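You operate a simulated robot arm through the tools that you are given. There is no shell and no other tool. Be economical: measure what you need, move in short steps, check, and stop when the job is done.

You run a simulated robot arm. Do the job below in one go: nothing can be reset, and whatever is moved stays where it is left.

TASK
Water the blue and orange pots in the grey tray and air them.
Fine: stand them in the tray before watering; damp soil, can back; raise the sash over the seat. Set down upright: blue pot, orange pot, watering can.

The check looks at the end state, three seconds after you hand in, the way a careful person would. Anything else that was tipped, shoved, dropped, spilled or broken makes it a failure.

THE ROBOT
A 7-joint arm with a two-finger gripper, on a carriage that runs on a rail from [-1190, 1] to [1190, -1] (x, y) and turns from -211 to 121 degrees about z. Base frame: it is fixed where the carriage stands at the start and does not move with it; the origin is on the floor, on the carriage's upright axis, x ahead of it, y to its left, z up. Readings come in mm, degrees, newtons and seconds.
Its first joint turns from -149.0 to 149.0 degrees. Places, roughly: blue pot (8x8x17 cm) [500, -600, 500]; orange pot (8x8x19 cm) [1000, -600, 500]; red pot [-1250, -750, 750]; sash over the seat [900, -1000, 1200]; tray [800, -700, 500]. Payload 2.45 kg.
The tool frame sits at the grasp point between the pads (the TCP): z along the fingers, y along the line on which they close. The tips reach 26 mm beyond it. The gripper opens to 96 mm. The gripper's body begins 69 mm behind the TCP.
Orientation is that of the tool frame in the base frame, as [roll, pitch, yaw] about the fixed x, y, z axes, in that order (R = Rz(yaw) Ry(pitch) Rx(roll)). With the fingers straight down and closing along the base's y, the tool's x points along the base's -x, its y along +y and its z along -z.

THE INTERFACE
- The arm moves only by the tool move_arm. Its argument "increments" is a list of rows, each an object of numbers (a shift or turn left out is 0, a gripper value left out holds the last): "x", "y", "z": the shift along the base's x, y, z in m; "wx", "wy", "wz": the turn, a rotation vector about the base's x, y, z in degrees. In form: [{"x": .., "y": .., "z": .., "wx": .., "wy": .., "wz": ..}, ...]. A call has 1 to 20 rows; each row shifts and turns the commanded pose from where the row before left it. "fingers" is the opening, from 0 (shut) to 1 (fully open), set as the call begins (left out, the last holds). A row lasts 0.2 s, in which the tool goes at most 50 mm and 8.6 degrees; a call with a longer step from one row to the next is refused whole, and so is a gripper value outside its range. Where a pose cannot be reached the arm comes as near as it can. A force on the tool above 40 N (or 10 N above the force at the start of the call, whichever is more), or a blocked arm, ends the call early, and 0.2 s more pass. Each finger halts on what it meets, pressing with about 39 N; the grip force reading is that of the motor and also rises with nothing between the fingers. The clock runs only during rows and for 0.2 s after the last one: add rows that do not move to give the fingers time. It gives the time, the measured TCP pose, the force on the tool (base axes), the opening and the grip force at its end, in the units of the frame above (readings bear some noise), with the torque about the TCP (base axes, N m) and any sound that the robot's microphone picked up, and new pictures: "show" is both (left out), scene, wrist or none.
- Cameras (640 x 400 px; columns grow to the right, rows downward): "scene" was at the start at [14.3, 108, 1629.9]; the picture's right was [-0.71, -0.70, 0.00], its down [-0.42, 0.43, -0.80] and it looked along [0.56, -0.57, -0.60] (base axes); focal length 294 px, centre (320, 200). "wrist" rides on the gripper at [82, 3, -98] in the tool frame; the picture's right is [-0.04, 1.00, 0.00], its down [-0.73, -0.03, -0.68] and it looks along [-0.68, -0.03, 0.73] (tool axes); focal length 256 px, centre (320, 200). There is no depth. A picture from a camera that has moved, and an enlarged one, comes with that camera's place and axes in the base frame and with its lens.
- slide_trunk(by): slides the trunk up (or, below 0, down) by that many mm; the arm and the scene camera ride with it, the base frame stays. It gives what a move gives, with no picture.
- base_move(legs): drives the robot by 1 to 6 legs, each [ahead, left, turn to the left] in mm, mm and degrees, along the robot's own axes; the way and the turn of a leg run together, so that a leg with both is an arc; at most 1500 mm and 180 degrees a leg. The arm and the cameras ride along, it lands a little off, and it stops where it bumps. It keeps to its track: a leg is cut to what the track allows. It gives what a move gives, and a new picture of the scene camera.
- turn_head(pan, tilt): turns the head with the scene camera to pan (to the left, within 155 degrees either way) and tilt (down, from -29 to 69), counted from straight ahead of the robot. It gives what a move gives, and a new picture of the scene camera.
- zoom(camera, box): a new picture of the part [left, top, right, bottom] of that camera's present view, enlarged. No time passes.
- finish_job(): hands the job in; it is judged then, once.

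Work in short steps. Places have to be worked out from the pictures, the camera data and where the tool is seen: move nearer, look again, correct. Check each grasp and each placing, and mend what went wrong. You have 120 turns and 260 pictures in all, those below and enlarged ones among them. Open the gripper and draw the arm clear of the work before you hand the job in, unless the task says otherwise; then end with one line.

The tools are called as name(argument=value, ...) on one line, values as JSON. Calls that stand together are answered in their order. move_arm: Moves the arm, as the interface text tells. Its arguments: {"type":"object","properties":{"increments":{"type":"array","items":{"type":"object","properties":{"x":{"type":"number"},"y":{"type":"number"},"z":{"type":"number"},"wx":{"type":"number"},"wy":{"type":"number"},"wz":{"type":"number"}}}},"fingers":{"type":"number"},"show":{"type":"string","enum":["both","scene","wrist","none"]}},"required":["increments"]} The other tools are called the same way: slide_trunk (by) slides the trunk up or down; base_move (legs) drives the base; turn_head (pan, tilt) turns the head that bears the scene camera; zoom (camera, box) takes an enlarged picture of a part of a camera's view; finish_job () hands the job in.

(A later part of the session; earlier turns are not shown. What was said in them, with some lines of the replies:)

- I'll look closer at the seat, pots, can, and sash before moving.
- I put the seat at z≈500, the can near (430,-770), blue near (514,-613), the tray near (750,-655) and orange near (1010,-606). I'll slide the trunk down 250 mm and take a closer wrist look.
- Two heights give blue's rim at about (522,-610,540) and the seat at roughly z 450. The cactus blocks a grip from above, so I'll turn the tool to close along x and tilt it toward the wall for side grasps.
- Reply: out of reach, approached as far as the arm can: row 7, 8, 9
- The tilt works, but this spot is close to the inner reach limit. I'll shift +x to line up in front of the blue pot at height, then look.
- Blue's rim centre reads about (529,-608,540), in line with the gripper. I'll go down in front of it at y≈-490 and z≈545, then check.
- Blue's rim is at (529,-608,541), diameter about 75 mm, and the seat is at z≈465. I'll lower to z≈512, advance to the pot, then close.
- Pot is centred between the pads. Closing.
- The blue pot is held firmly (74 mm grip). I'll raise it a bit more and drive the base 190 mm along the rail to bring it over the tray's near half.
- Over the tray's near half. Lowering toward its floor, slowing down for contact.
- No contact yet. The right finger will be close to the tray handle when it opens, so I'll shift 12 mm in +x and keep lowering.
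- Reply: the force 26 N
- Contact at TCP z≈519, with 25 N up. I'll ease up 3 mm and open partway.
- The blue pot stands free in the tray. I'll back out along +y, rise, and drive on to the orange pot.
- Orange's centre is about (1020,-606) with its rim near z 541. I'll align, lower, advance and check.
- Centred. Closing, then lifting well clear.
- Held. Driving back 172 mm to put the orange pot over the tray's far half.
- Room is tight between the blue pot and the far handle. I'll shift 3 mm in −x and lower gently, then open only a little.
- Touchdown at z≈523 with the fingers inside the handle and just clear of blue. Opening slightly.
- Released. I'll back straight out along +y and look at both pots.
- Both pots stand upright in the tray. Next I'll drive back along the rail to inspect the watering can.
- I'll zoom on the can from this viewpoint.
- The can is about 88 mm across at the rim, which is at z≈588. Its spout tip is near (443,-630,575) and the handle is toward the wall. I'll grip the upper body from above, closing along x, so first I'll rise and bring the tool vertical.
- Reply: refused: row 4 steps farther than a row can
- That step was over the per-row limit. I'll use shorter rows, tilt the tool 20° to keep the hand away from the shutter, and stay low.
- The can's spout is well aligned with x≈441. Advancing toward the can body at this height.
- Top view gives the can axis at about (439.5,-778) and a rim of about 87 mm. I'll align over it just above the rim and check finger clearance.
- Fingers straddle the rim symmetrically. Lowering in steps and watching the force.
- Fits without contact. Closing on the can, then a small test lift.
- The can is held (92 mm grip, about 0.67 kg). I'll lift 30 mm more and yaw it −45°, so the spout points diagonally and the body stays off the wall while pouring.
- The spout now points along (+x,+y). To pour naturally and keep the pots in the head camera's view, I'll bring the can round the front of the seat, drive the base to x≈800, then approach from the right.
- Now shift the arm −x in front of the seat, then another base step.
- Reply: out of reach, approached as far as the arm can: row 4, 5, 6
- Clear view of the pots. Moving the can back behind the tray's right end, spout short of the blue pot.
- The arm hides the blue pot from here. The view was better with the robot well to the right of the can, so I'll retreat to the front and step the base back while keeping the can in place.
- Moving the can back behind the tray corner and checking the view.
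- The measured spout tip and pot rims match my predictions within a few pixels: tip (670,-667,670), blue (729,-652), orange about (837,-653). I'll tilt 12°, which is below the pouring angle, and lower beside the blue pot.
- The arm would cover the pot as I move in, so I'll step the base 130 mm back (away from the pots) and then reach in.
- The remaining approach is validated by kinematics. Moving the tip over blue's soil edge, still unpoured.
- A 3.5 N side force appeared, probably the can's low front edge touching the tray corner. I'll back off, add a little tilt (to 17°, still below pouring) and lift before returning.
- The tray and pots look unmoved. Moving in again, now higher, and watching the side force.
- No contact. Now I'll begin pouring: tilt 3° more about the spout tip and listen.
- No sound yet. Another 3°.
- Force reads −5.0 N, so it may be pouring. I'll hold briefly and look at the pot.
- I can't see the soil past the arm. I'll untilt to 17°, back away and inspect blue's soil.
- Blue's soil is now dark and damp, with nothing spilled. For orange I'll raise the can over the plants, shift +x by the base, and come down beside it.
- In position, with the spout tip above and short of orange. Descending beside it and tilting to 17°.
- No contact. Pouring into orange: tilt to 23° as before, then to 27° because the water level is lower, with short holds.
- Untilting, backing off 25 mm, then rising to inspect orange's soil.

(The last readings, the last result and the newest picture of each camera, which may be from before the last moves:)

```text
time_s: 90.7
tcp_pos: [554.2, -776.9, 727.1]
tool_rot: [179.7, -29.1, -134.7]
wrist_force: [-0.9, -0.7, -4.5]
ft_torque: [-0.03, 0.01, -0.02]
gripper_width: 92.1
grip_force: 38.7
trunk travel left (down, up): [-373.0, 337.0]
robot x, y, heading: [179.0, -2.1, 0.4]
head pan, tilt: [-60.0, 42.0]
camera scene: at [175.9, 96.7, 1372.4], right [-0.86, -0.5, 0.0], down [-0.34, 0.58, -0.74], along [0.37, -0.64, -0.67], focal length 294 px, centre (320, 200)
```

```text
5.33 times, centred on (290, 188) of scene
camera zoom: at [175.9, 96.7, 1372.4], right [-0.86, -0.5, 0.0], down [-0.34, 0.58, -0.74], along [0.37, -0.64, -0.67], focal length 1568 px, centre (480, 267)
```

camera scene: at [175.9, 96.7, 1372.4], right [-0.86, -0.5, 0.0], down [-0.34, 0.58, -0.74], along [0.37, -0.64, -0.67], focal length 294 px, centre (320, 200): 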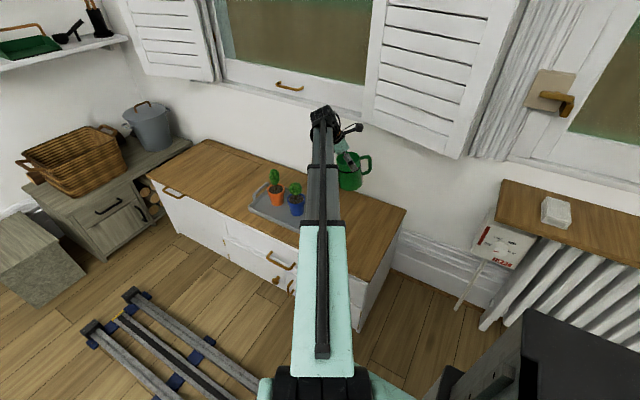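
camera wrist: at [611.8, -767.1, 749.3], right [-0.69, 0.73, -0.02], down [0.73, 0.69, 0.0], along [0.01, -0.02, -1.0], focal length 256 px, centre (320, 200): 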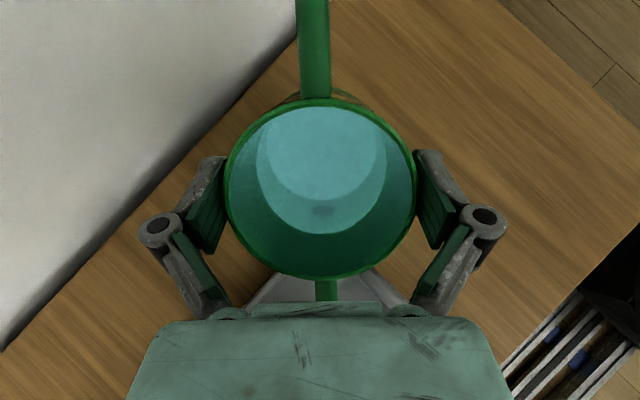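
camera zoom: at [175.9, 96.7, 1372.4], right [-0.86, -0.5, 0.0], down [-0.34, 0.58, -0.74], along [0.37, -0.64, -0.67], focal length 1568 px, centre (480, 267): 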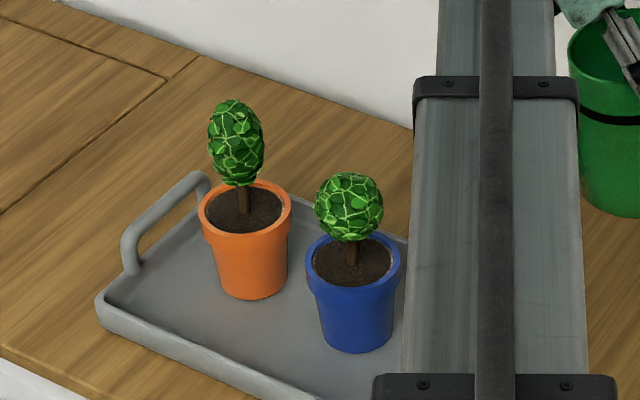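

Both soils are dark and damp, the pots are upright and nothing spilled. Returning the can: level it, lower, shift −x and yaw back.

move_arm(increments=[{"wx": 3.2, "wy": -3.2, "z": -0.03}, {"wx": 3.2, "wy": -3.2, "z": -0.03}, {"x": -0.04, "z": -0.01}, {"x": -0.04}, {"x": -0.032, "y": -0.003}, {"wz": 6.4}, {"wz": 6.4}, {"wz": 6.4}, {"wz": 6.4}, {"wz": 6.4}, {"wz": 6.4}, {"wz": 6.4}], show="wrist")

```text
time_s: 93.3
tcp_pos: [442.1, -781.0, 658.7]
tool_rot: [179.7, -20.1, -89.8]
wrist_force: [0.8, 0.3, -4.9]
ft_torque: [-0.06, 0.01, -0.03]
gripper_width: 91.8
grip_force: 39.2
trunk travel left (down, up): [-373.0, 337.0]
robot x, y, heading: [181.3, 2.4, 0.2]
head pan, tilt: [-60.0, 42.0]
camera wrist: at [440.6, -822.5, 778.4], right [-1.0, 0.04, -0.01], down [0.03, 0.92, 0.39], along [0.02, 0.39, -0.92], focal length 256 px, centre (320, 200)
```

wrist: 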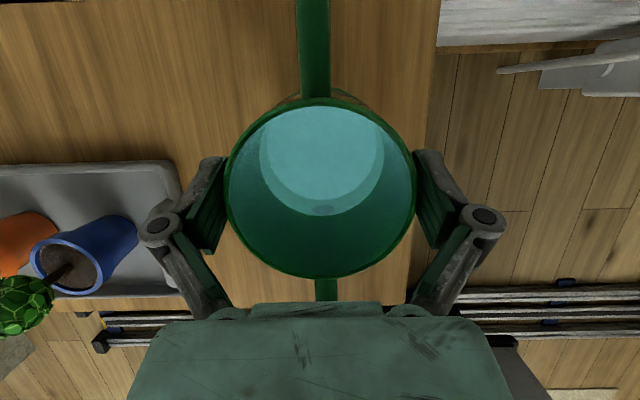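

The can is over its original place and level. Lowering, slow for contact.

move_arm(increments=[{"z": -0.035}, {"z": -0.03}, {"z": -0.014}], show="none")

move_arm(increments=[{"z": -0.003}, {"z": -0.003}, {"z": -0.003}, {}], show="none")

```text
time_s: 94.1
tcp_pos: [442.0, -780.0, 580.2]
tool_rot: [179.7, -20.1, -90.0]
wrist_force: [-0.6, -0.8, -4.9]
ft_torque: [-0.04, -0.01, 0.0]
gripper_width: 92.1
grip_force: 38.8
trunk travel left (down, up): [-373.0, 337.0]
robot x, y, heading: [178.4, 3.0, 0.3]
head pan, tilt: [-60.0, 42.0]
```

```text
time_s: 95.1
tcp_pos: [442.5, -781.1, 573.3]
tool_rot: [179.8, -20.4, -90.1]
wrist_force: [0.0, -2.2, 25.7]
ft_torque: [0.33, -0.01, -0.04]
gripper_width: 92.3
grip_force: 39.1
trunk travel left (down, up): [-373.0, 337.0]
robot x, y, heading: [177.2, 2.2, 0.4]
head pan, tilt: [-60.0, 42.0]
```

Firm contact at z≈573. I'll ease up 2 mm, release, and rise straight off the can.

move_arm(increments=[{"z": 0.002}, {}], show="none")

move_arm(increments=[{}, {}], fingers=1.0, show="wrist")

```text
time_s: 95.7
tcp_pos: [442.3, -780.2, 574.2]
tool_rot: [179.8, -20.4, -90.0]
wrist_force: [0.5, -8.9, 19.3]
ft_torque: [-0.65, -0.04, -0.02]
gripper_width: 92.1
grip_force: 38.8
trunk travel left (down, up): [-373.0, 337.0]
robot x, y, heading: [180.3, -1.6, -0.1]
head pan, tilt: [-60.0, 42.0]
```

```text
time_s: 96.3
tcp_pos: [442.5, -778.7, 571.0]
tool_rot: [179.7, -20.0, -90.0]
wrist_force: [0.4, -0.1, -0.2]
ft_torque: [0.02, -0.01, 0.01]
gripper_width: 96.1
grip_force: 0.1
trunk travel left (down, up): [-373.0, 337.0]
robot x, y, heading: [181.6, -3.6, 0.1]
head pan, tilt: [-60.0, 42.0]
camera wrist: at [440.3, -822.2, 692.1], right [-1.0, 0.04, -0.01], down [0.03, 0.92, 0.39], along [0.02, 0.39, -0.92], focal length 256 px, centre (320, 200)
```

wrist: 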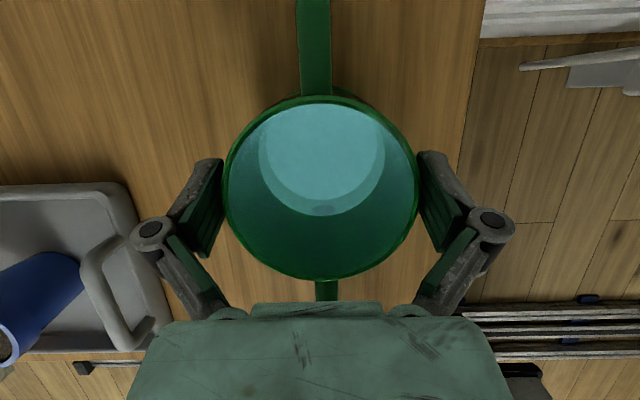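

Released. Rising straight up, then retreating +y.

move_arm(increments=[{"z": 0.01, "x": 0.001}, {"z": 0.02}, {"z": 0.03}, {"z": 0.04}, {"y": 0.04}, {"y": 0.045}, {"y": 0.045}, {"y": 0.045}], show="both")

zoom(camera="scene", box=[240, 130, 420, 250])

```text
time_s: 98.1
tcp_pos: [443.2, -602.7, 670.8]
tool_rot: [179.8, -20.1, -90.0]
wrist_force: [-0.8, -0.3, -0.5]
ft_torque: [0.0, 0.02, 0.02]
gripper_width: 95.9
grip_force: 0.0
trunk travel left (down, up): [-373.0, 337.0]
robot x, y, heading: [178.8, 1.8, 0.2]
head pan, tilt: [-60.0, 42.0]
camera scene: at [175.6, 96.8, 1372.4], right [-0.86, -0.5, 0.0], down [-0.34, 0.58, -0.74], along [0.37, -0.64, -0.67], focal length 294 px, centre (320, 200)
camera wrist: at [440.7, -645.4, 792.3], right [-1.0, 0.04, -0.01], down [0.03, 0.92, 0.39], along [0.02, 0.39, -0.92], focal length 256 px, centre (320, 200)
```

scene: 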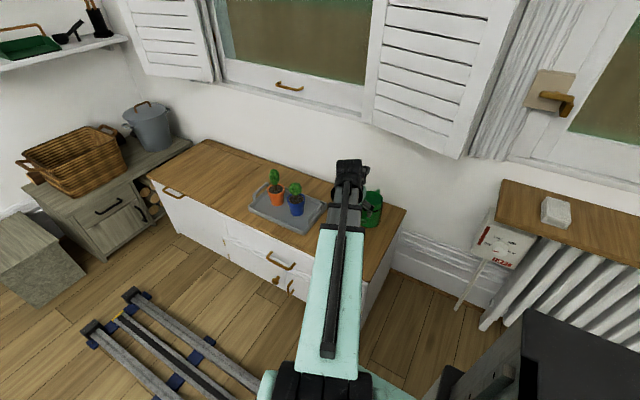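
wrist: 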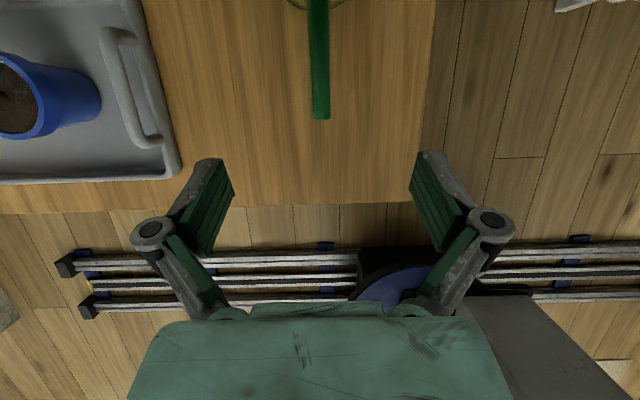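

```text
3.33 times, centred on (330, 190) of scene
camera zoom: at [175.6, 96.8, 1372.4], right [-0.86, -0.5, 0.0], down [-0.34, 0.58, -0.74], along [0.37, -0.64, -0.67], focal length 980 px, centre (287, 233)
```

zoom: 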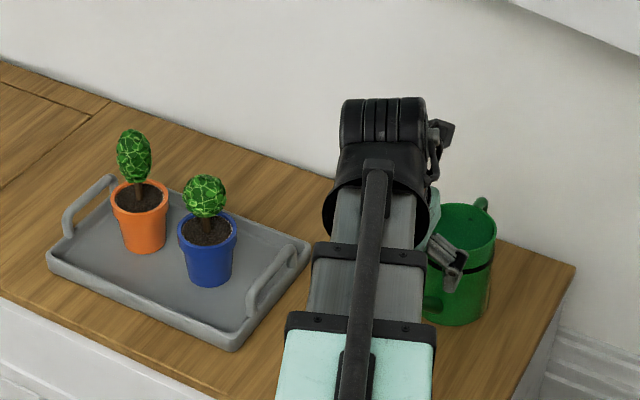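

The can is back upright in its place and the pots are fine. Triangulating the sash handle gives about (947,-976,866). I'll raise the hand, drive to it, and turn the tool horizontal.

move_arm(increments=[{"z": 0.045}, {"z": 0.045}, {"z": 0.045}, {"z": 0.045}, {"z": 0.02, "y": 0.02}], show="none")

base_move(legs=[[510, 0, 0]])

move_arm(increments=[{"wx": -7}, {"wx": -7}, {"wx": -7}, {"wx": -7}, {"wx": -7}, {"wx": -7}, {"wx": -7}, {"wx": -7}, {"wx": -7}, {"wx": -7}], show="wrist")

```text
time_s: 99.3
tcp_pos: [443.1, -586.1, 869.0]
tool_rot: [179.7, -19.9, -89.9]
wrist_force: [0.1, -0.4, 0.3]
ft_torque: [0.03, 0.0, -0.01]
gripper_width: 95.8
grip_force: 0.0
trunk travel left (down, up): [-373.0, 337.0]
robot x, y, heading: [179.9, -3.8, 0.0]
head pan, tilt: [-60.0, 42.0]
```

```text
time_s: 102.4
tcp_pos: [968.0, -583.2, 869.7]
tool_rot: [179.8, -19.9, -89.6]
wrist_force: [0.1, -0.6, -0.6]
ft_torque: [0.01, 0.0, 0.01]
gripper_width: 95.9
grip_force: 0.1
trunk travel left (down, up): [-373.0, 337.0]
robot x, y, heading: [700.5, 0.7, 0.4]
head pan, tilt: [-60.0, 42.0]
camera scene: at [695.6, 96.9, 1372.4], right [-0.86, -0.51, 0.0], down [-0.34, 0.58, -0.74], along [0.38, -0.64, -0.67], focal length 294 px, centre (320, 200)
```

scene: 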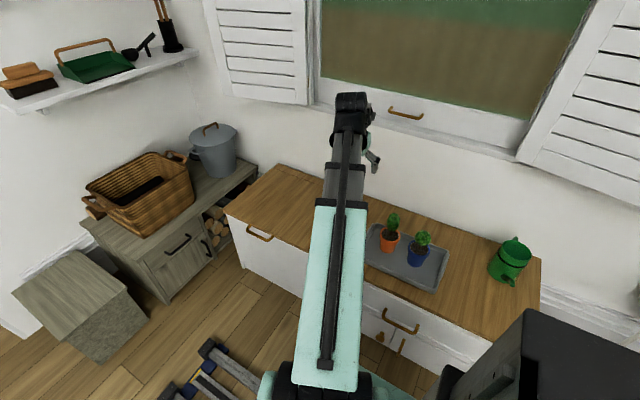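

```text
time_s: 104.6
tcp_pos: [989.3, -618.6, 874.9]
tool_rot: [80.5, -89.7, 9.5]
wrist_force: [-1.3, -0.1, 0.2]
ft_torque: [0.0, -0.02, 0.02]
gripper_width: 96.2
grip_force: 0.1
out of reach, approached as far as the arm can: row 6, 7, 8, 9
trunk travel left (down, up): [-373.0, 337.0]
robot x, y, heading: [701.6, -0.8, 0.5]
head pan, tilt: [-60.0, 42.0]
camera wrist: at [987.5, -520.5, 958.1], right [-1.0, 0.0, -0.03], down [0.02, 0.68, -0.73], along [0.02, -0.73, -0.68], focal length 256 px, centre (320, 200)
```

wrist: 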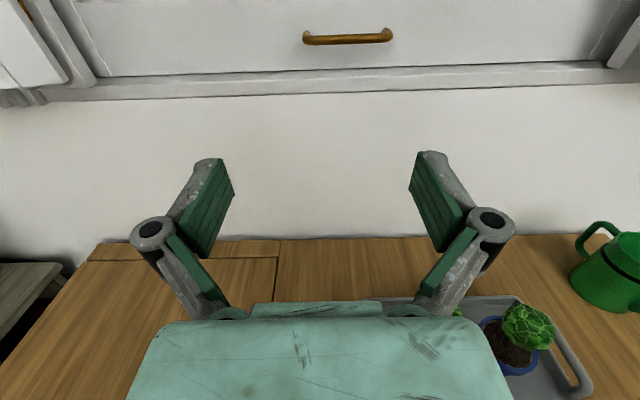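

The handle appears at about (945,-985,866), roughly 135 mm long. I'll centre on it and roll the tool 90° so the fingers close vertically on the bar.

move_arm(increments=[{"y": -0.04, "x": -0.02}, {"y": -0.04, "x": -0.02}, {"wy": 7.5}, {"wy": 7.5}, {"wy": 7.5}, {"wy": 7.5}, {"wy": 7.5}, {"wy": 7.5}, {"wy": 7.5}, {"wy": 7.5}, {"wy": 7.5}, {"wy": 7.5}, {"wy": 7.5}, {"wy": 7.5}], show="both")

```text
time_s: 107.6
tcp_pos: [945.5, -697.8, 857.4]
tool_rot: [88.7, 0.2, 0.2]
wrist_force: [1.2, -0.1, 0.3]
ft_torque: [0.0, 0.0, -0.01]
gripper_width: 95.8
grip_force: 0.0
out of reach, approached as far as the arm can: row 14
trunk travel left (down, up): [-373.0, 337.0]
robot x, y, heading: [702.5, 0.0, 0.5]
head pan, tilt: [-60.0, 42.0]
camera scene: at [695.6, 97.0, 1372.4], right [-0.86, -0.51, 0.0], down [-0.34, 0.58, -0.74], along [0.38, -0.64, -0.67], focal length 294 px, centre (320, 200)
camera wrist: at [1027.6, -598.4, 858.9], right [-0.04, 0.02, 1.0], down [-0.74, 0.68, -0.04], along [-0.68, -0.74, -0.01], focal length 256 px, centre (320, 200)
```

scene: 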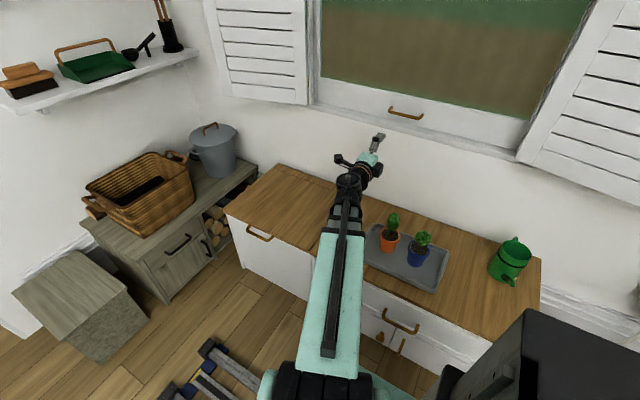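
wrist: 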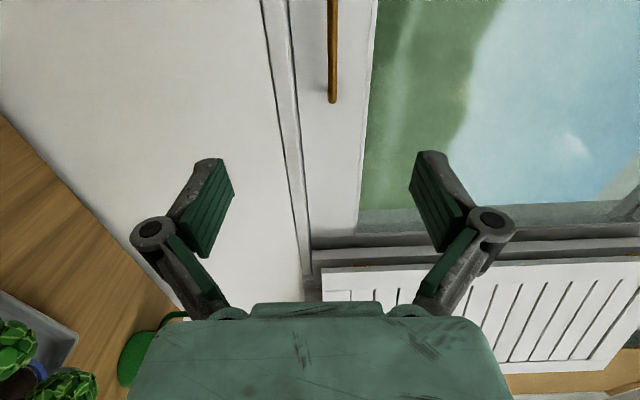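

The roll worked. The handle is slightly above the grip centre, with a sill just below it. I'll narrow the opening to about 40 mm, raise a bit and approach to y≈-880.

move_arm(increments=[{"z": 0.014, "y": -0.03}, {"y": -0.04}, {"y": -0.04}, {"y": -0.04}, {"y": -0.03}], fingers=0.42, show="both")

```text
time_s: 108.8
tcp_pos: [944.5, -878.0, 850.8]
tool_rot: [89.4, 0.3, 0.1]
wrist_force: [-0.6, 0.3, 0.3]
ft_torque: [0.05, -0.03, 0.0]
gripper_width: 40.1
grip_force: 0.0
out of reach, approached as far as the arm can: row 1, 2
trunk travel left (down, up): [-373.0, 337.0]
robot x, y, heading: [701.6, 2.7, 0.5]
head pan, tilt: [-60.0, 42.0]
camera scene: at [695.6, 97.1, 1372.4], right [-0.86, -0.51, 0.0], down [-0.34, 0.58, -0.74], along [0.38, -0.64, -0.67], focal length 294 px, centre (320, 200)
camera wrist: at [1026.3, -780.2, 852.8], right [-0.03, 0.01, 1.0], down [-0.73, 0.68, -0.03], along [-0.68, -0.74, -0.02], focal length 256 px, centre (320, 200)
```

scene: 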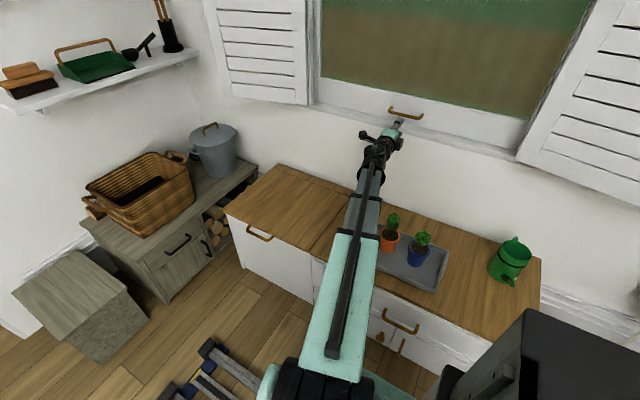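
wrist: 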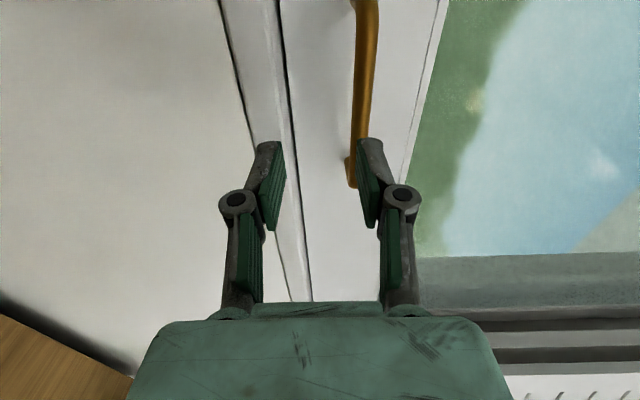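

The handle bar is at z≈881, about 30 mm above the current grip line. Raising and re-checking.

move_arm(increments=[{"z": 0.03}, {}], show="wrist")

```text
time_s: 109.4
tcp_pos: [942.9, -878.4, 865.0]
tool_rot: [88.5, 0.1, 0.1]
wrist_force: [0.4, 0.5, 0.1]
ft_torque: [-0.02, 0.01, 0.02]
gripper_width: 40.4
grip_force: 0.0
out of reach, approached as far as the arm can: row 1
trunk travel left (down, up): [-373.0, 337.0]
robot x, y, heading: [703.9, -4.1, 0.5]
head pan, tilt: [-60.0, 42.0]
camera wrist: at [1024.5, -779.5, 866.3], right [-0.04, 0.03, 1.0], down [-0.74, 0.67, -0.05], along [-0.68, -0.74, -0.01], focal length 256 px, centre (320, 200)
```

wrist: 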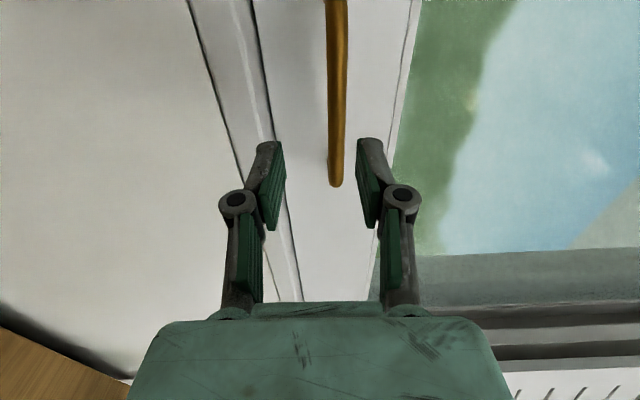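

The arm is at its upper limit for this orientation, so I'll use the trunk: slide it up 16 mm, then advance to the bar.

slide_trunk(by=17)

move_arm(increments=[{"y": -0.025}, {"y": -0.025}], show="wrist")

```text
time_s: 110.0
tcp_pos: [941.8, -877.9, 883.0]
tool_rot: [88.5, 0.1, 0.2]
wrist_force: [-0.4, 0.7, -0.1]
ft_torque: [0.05, -0.02, -0.03]
gripper_width: 40.3
grip_force: 0.1
trunk travel left (down, up): [-390.0, 320.0]
robot x, y, heading: [701.6, -0.2, 0.3]
head pan, tilt: [-60.0, 42.0]
```

```text
time_s: 110.6
tcp_pos: [943.2, -927.9, 882.1]
tool_rot: [88.5, 0.1, 0.2]
wrist_force: [0.2, 0.0, 0.2]
ft_torque: [0.01, 0.01, 0.02]
gripper_width: 40.2
grip_force: 0.0
trunk travel left (down, up): [-390.0, 320.0]
robot x, y, heading: [697.5, 2.9, 0.6]
head pan, tilt: [-60.0, 42.0]
camera wrist: at [1024.5, -829.2, 883.2], right [-0.04, 0.03, 1.0], down [-0.74, 0.68, -0.05], along [-0.68, -0.74, -0.01], focal length 256 px, centre (320, 200)
```

wrist: 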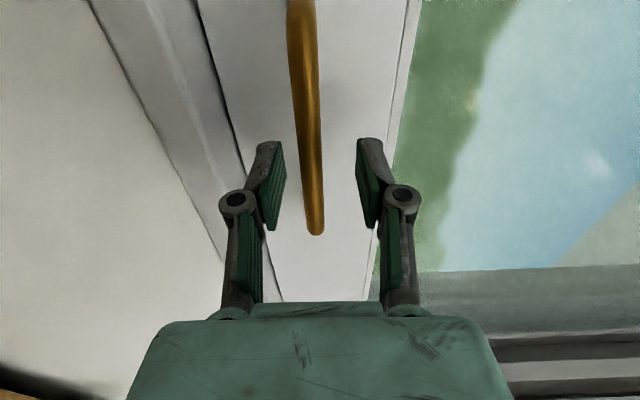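

The bar sits at about y −955, z≈876. I'll lower the trunk 5 mm, advance slightly, then grip.

slide_trunk(by=-5)

move_arm(increments=[{"y": -0.012}, {"y": -0.01}], show="wrist")

```text
time_s: 111.2
tcp_pos: [942.1, -928.2, 877.4]
tool_rot: [88.5, 0.1, 0.2]
wrist_force: [0.5, 0.4, 0.2]
ft_torque: [-0.05, -0.04, -0.04]
gripper_width: 40.4
grip_force: 0.1
trunk travel left (down, up): [-385.0, 325.0]
robot x, y, heading: [701.0, 3.9, 0.7]
head pan, tilt: [-60.0, 42.0]
```

```text
time_s: 111.8
tcp_pos: [942.5, -950.2, 876.8]
tool_rot: [88.4, 0.1, 0.2]
wrist_force: [-0.7, -0.8, 0.6]
ft_torque: [-0.03, -0.02, 0.02]
gripper_width: 40.5
grip_force: 0.1
trunk travel left (down, up): [-385.0, 325.0]
robot x, y, heading: [701.1, -0.5, 0.5]
head pan, tilt: [-60.0, 42.0]
camera wrist: at [1024.0, -851.5, 878.4], right [-0.04, 0.03, 1.0], down [-0.74, 0.67, -0.05], along [-0.68, -0.74, -0.01], focal length 256 px, centre (320, 200)
```

wrist: 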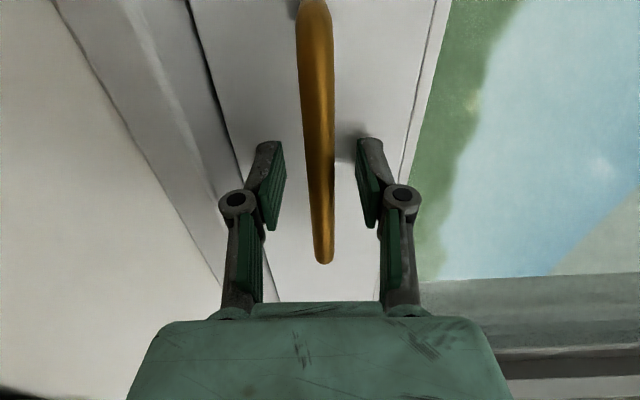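

The bar is between the pads. Closing.

move_arm(increments=[{}, {}, {}], fingers=0.0, show="wrist")

```text
time_s: 112.5
tcp_pos: [942.7, -951.1, 877.8]
tool_rot: [88.5, 0.2, 0.2]
wrist_force: [-0.3, -1.5, 8.0]
ft_torque: [0.05, -0.09, 0.04]
gripper_width: 10.2
grip_force: 37.5
trunk travel left (down, up): [-385.0, 325.0]
robot x, y, heading: [704.2, 0.3, 0.5]
head pan, tilt: [-60.0, 42.0]
camera wrist: at [1023.9, -851.0, 879.2], right [-0.04, 0.03, 1.0], down [-0.74, 0.67, -0.05], along [-0.68, -0.74, -0.01], focal length 256 px, centre (320, 200)
```

wrist: 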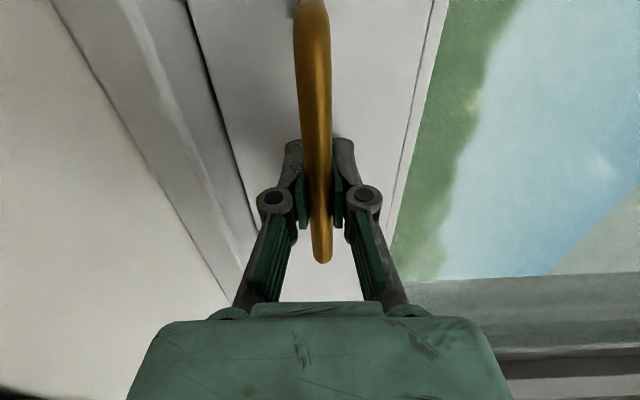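

Gripped at 10 mm on the bar. I'll raise the sash with the trunk, first a 60 mm test.

slide_trunk(by=60)

move_arm(increments=[{}], show="both")

```text
time_s: 113.5
tcp_pos: [943.0, -950.4, 938.8]
tool_rot: [88.4, 0.1, 0.2]
wrist_force: [-0.6, 3.9, 5.1]
ft_torque: [0.14, -0.11, 0.21]
gripper_width: 10.0
grip_force: 37.8
trunk travel left (down, up): [-445.0, 265.0]
robot x, y, heading: [705.4, -3.1, 0.5]
head pan, tilt: [-60.0, 42.0]
```

```text
time_s: 114.0
tcp_pos: [942.4, -950.0, 938.8]
tool_rot: [88.5, 0.1, 0.2]
wrist_force: [0.0, 0.8, 5.8]
ft_torque: [-0.01, -0.08, 0.13]
gripper_width: 10.2
grip_force: 37.9
trunk travel left (down, up): [-445.0, 265.0]
robot x, y, heading: [699.4, -2.7, 0.5]
head pan, tilt: [-60.0, 42.0]
camera scene: at [695.5, 97.7, 1444.4], right [-0.86, -0.51, 0.0], down [-0.34, 0.58, -0.74], along [0.38, -0.64, -0.67], focal length 294 px, centre (320, 200)
camera wrist: at [1023.9, -851.0, 939.4], right [-0.04, 0.03, 1.0], down [-0.74, 0.68, -0.05], along [-0.68, -0.74, -0.01], focal length 256 px, centre (320, 200)
```

scene: 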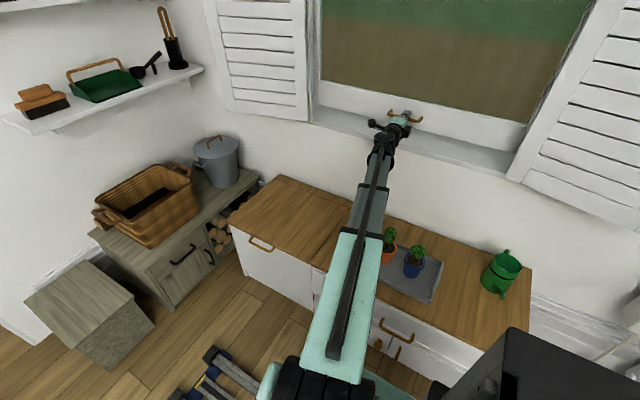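
wrist: 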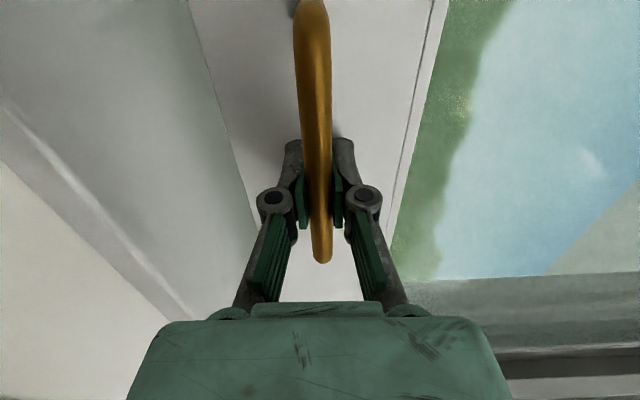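

The sash is moving with the handle at low force. Continuing upward.

slide_trunk(by=120)

slide_trunk(by=120)

move_arm(increments=[{}], show="both")

```text
time_s: 115.5
tcp_pos: [942.9, -950.7, 1059.1]
tool_rot: [88.4, 0.1, 0.2]
wrist_force: [-0.1, 3.7, 2.9]
ft_torque: [0.07, -0.11, 0.05]
gripper_width: 10.2
grip_force: 37.6
trunk travel left (down, up): [-565.0, 145.0]
robot x, y, heading: [700.3, -1.2, 0.4]
head pan, tilt: [-60.0, 42.0]
```

```text
time_s: 117.0
tcp_pos: [941.3, -950.3, 1178.2]
tool_rot: [88.5, 0.1, 0.2]
wrist_force: [-1.5, 5.3, -2.7]
ft_torque: [0.02, -0.11, 0.02]
gripper_width: 10.1
grip_force: 37.6
trunk travel left (down, up): [-685.0, 25.0]
robot x, y, heading: [702.8, -0.7, 0.5]
head pan, tilt: [-60.0, 42.0]
```

```text
time_s: 117.3
tcp_pos: [943.0, -949.4, 1178.5]
tool_rot: [88.5, 0.1, 0.1]
wrist_force: [-0.2, 2.6, 1.6]
ft_torque: [-0.04, -0.11, -0.02]
gripper_width: 10.0
grip_force: 37.6
trunk travel left (down, up): [-685.0, 25.0]
robot x, y, heading: [703.1, 2.0, 0.3]
head pan, tilt: [-60.0, 42.0]
camera scene: at [695.5, 97.5, 1684.4], right [-0.86, -0.51, 0.0], down [-0.34, 0.58, -0.74], along [0.38, -0.64, -0.67], focal length 294 px, centre (320, 200)
camera wrist: at [1024.0, -851.1, 1179.2], right [-0.04, 0.03, 1.0], down [-0.74, 0.68, -0.05], along [-0.68, -0.74, -0.01], focal length 256 px, centre (320, 200)
```

scene: 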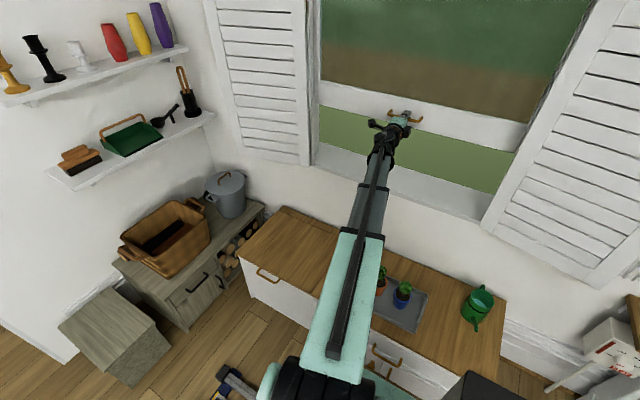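
wrist: 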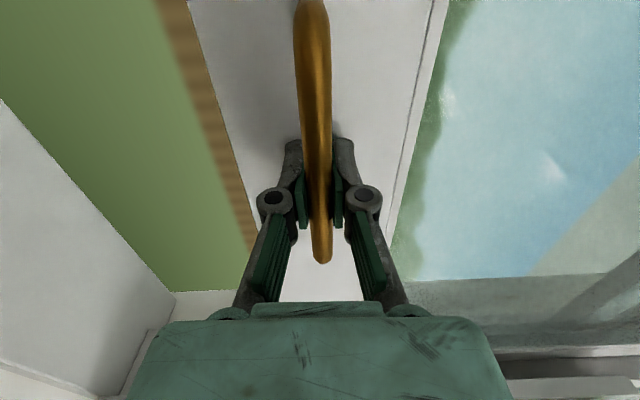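

The sash is up 300 mm. I'll use the remaining trunk travel, then see whether the arm can lift further.

slide_trunk(by=24)

move_arm(increments=[{"z": 0.01}, {"z": 0.01}, {"z": 0.01}], show="wrist")

```text
time_s: 117.8
tcp_pos: [942.2, -949.8, 1178.2]
tool_rot: [88.9, 0.1, 0.1]
wrist_force: [1.3, -3.3, -6.5]
ft_torque: [-0.03, -0.01, -0.28]
gripper_width: 10.3
grip_force: 37.3
trunk travel left (down, up): [-693.0, 17.0]
robot x, y, heading: [702.9, -0.8, 0.4]
head pan, tilt: [-60.0, 42.0]
stopped: the force on the tool passed its limit at 55 N (the readings are from after the stop); the commanded pose is now the measured one
```

```text
time_s: 118.2
tcp_pos: [942.8, -950.4, 1178.0]
tool_rot: [89.1, -0.1, 0.4]
wrist_force: [3.6, -7.7, -13.2]
ft_torque: [-0.16, 0.15, -0.68]
gripper_width: 10.1
grip_force: 37.7
out of reach, approached as far as the arm can: row 2
trunk travel left (down, up): [-693.0, 17.0]
robot x, y, heading: [700.6, -0.3, 0.7]
head pan, tilt: [-60.0, 42.0]
stopped in row 2: the force on the tool passed its limit at 49 N (the readings are from after the stop); the commanded pose is now the measured one
camera wrist: at [1023.8, -851.1, 1180.7], right [-0.04, 0.01, 1.0], down [-0.74, 0.67, -0.04], along [-0.67, -0.74, -0.02], focal length 256 px, centre (320, 200)
```

wrist: 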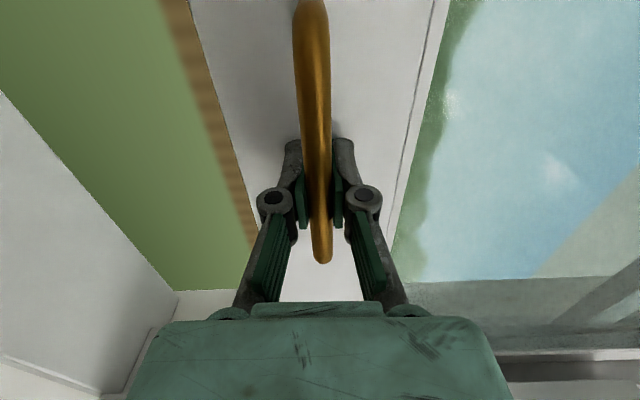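

The force limit at 300 mm means the sash is at its upper stop. I'll ease off slightly, release, and see whether it stays up.

move_arm(increments=[{"z": -0.002}, {}], show="none")

move_arm(increments=[{}, {}, {}], fingers=0.4, show="wrist")

```text
time_s: 118.8
tcp_pos: [942.2, -950.7, 1177.9]
tool_rot: [89.0, -0.2, 0.3]
wrist_force: [7.2, -15.9, -6.1]
ft_torque: [-0.08, 0.07, -0.81]
gripper_width: 10.2
grip_force: 37.1
trunk travel left (down, up): [-693.0, 17.0]
robot x, y, heading: [704.0, -3.2, 0.2]
head pan, tilt: [-60.0, 42.0]
```

```text
time_s: 119.6
tcp_pos: [940.3, -947.4, 1179.7]
tool_rot: [88.9, -0.2, 0.4]
wrist_force: [0.3, 1.1, 0.2]
ft_torque: [-0.01, 0.04, 0.0]
gripper_width: 38.4
grip_force: 0.0
trunk travel left (down, up): [-693.0, 17.0]
robot x, y, heading: [700.0, -1.8, 0.6]
head pan, tilt: [-60.0, 42.0]
camera wrist: at [1022.4, -848.2, 1182.4], right [-0.04, 0.02, 1.0], down [-0.74, 0.67, -0.04], along [-0.67, -0.74, -0.02], focal length 256 px, centre (320, 200)
```

wrist: 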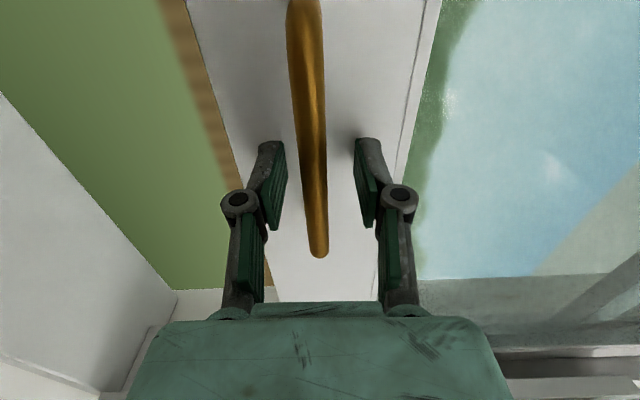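

The sash stays up. I'll back the hand straight out, open, and check the whole scene.

move_arm(increments=[{"y": 0.03}, {"y": 0.04}, {"y": 0.045}, {"y": 0.045}, {"y": 0.045}, {"y": 0.045}, {"y": 0.03}], show="none")

base_move(legs=[[-550, 0, 0]])

turn_head(pan=-50, tilt=32)

move_arm(increments=[{}, {}, {}], fingers=1.0, show="scene")

```text
time_s: 121.2
tcp_pos: [939.9, -667.0, 1179.3]
tool_rot: [88.7, -0.2, 0.2]
wrist_force: [0.8, 0.9, 0.7]
ft_torque: [0.0, -0.01, -0.01]
gripper_width: 38.3
grip_force: 0.0
trunk travel left (down, up): [-693.0, 17.0]
robot x, y, heading: [701.7, -0.7, 0.3]
head pan, tilt: [-60.0, 42.0]
```

```text
time_s: 124.4
tcp_pos: [373.1, -669.6, 1178.6]
tool_rot: [88.6, -0.2, -0.7]
wrist_force: [0.4, 0.2, 0.3]
ft_torque: [-0.03, 0.02, -0.03]
gripper_width: 38.4
grip_force: 0.0
trunk travel left (down, up): [-693.0, 17.0]
robot x, y, heading: [146.5, -0.3, -0.3]
head pan, tilt: [-60.0, 42.0]
camera scene: at [142.4, 97.2, 1693.2], right [-0.87, -0.49, 0.0], down [-0.33, 0.58, -0.74], along [0.37, -0.65, -0.67], focal length 294 px, centre (320, 200)
```

scene: 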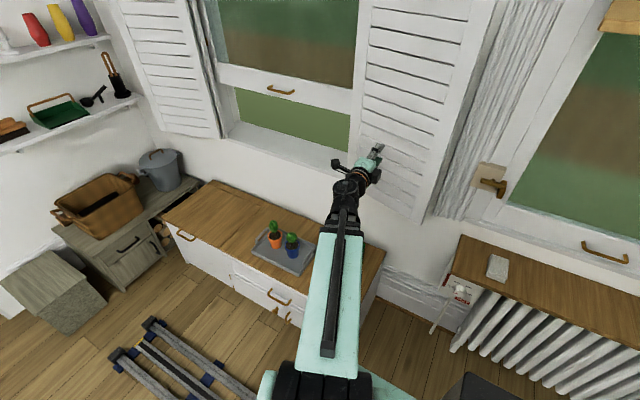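

```text
time_s: 125.1
tcp_pos: [372.7, -671.1, 1179.5]
tool_rot: [88.7, -0.2, -0.7]
wrist_force: [0.0, -0.1, 0.6]
ft_torque: [-0.01, -0.02, 0.03]
gripper_width: 38.5
grip_force: 0.1
trunk travel left (down, up): [-693.0, 17.0]
robot x, y, heading: [148.1, 1.2, -0.5]
head pan, tilt: [-50.0, 32.0]
camera scene: at [158.4, 100.9, 1708.3], right [-0.77, -0.64, 0.0], down [-0.34, 0.41, -0.85], along [0.54, -0.65, -0.53], focal length 294 px, centre (320, 200)
```

scene: 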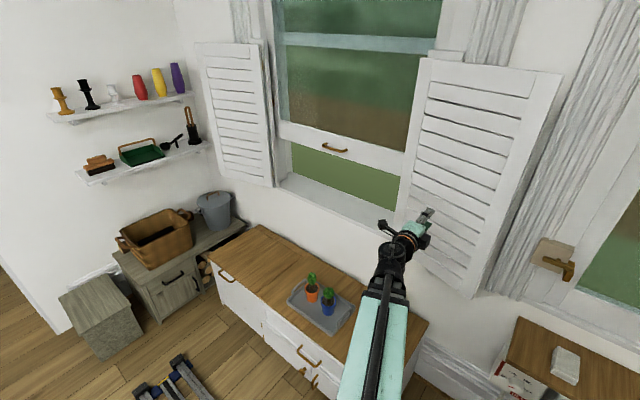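

```text
time_s: 125.9
tcp_pos: [373.6, -670.3, 1178.9]
tool_rot: [88.7, -0.2, -0.6]
wrist_force: [0.2, -0.5, -0.2]
ft_torque: [0.01, -0.03, 0.0]
gripper_width: 95.9
grip_force: 0.0
trunk travel left (down, up): [-693.0, 17.0]
robot x, y, heading: [146.8, -2.3, -0.3]
head pan, tilt: [-50.0, 32.0]
camera scene: at [158.4, 100.9, 1708.4], right [-0.77, -0.64, 0.0], down [-0.34, 0.41, -0.85], along [0.54, -0.65, -0.53], focal length 294 px, centre (320, 200)
```

scene: 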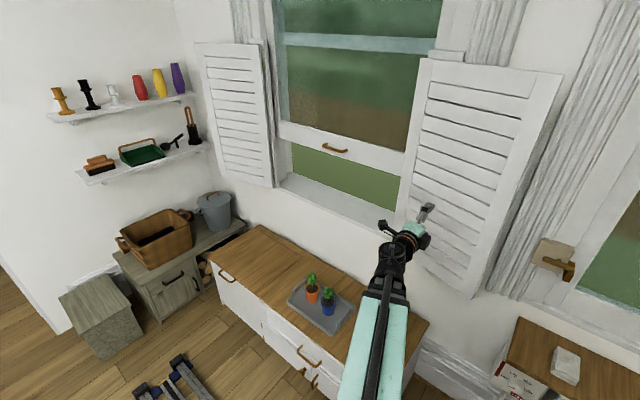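

The sash stays raised. I'll move the arm further clear and verify the can and pots once more.

move_arm(increments=[{"y": 0.04}, {"y": 0.04}, {"y": 0.04}], show="none")

base_move(legs=[[-350, 0, 0]])

zoom(camera="scene", box=[160, 170, 360, 295])

```text
time_s: 126.7
tcp_pos: [413.3, -629.1, 1172.3]
tool_rot: [88.8, -0.2, -0.9]
wrist_force: [0.5, 0.7, -1.0]
ft_torque: [-0.06, -0.01, -0.02]
gripper_width: 96.3
grip_force: 0.1
out of reach, approached as far as the arm can: row 1, 2, 3
trunk travel left (down, up): [-693.0, 17.0]
robot x, y, heading: [146.6, -1.2, -0.4]
head pan, tilt: [-50.0, 32.0]
```

```text
time_s: 129.0
tcp_pos: [67.3, -628.8, 1173.6]
tool_rot: [88.8, -0.2, -0.6]
wrist_force: [0.4, -1.1, 0.2]
ft_torque: [-0.02, -0.03, -0.03]
gripper_width: 96.0
grip_force: 0.0
trunk travel left (down, up): [-693.0, 17.0]
robot x, y, heading: [-202.1, 2.4, -0.5]
head pan, tilt: [-50.0, 32.0]
camera scene: at [-188.9, 101.1, 1708.4], right [-0.77, -0.64, 0.0], down [-0.34, 0.41, -0.85], along [0.54, -0.65, -0.53], focal length 294 px, centre (320, 200)
```

scene: 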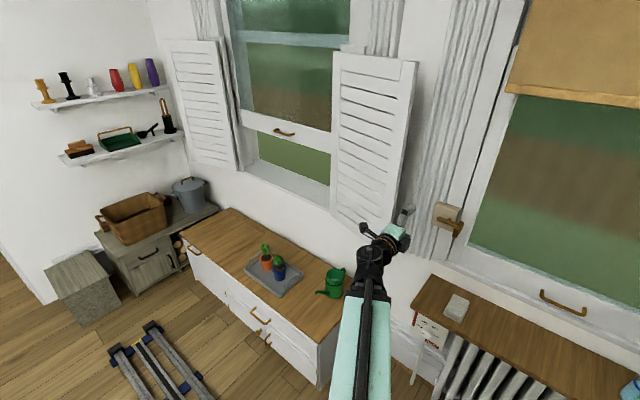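

```text
3.20 times, centred on (260, 232) of scene
camera zoom: at [-188.9, 101.1, 1708.4], right [-0.77, -0.64, 0.0], down [-0.34, 0.41, -0.85], along [0.54, -0.65, -0.53], focal length 941 px, centre (512, 96)
```

zoom: 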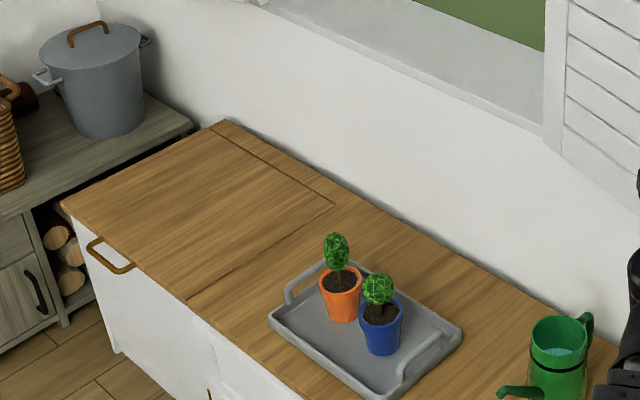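

Both pots stand damp in the tray, the can is upright in its old place, the sash is fully raised, and the gripper is open and clear. Handing in.

finish_job()

```text
The job is handed in.
```

The blue and orange pots are watered and standing upright in the grey tray, the watering can is back in its place, and the sash over the seat is raised to its stop. I saw no spills, and the arm is clear with the gripper open.
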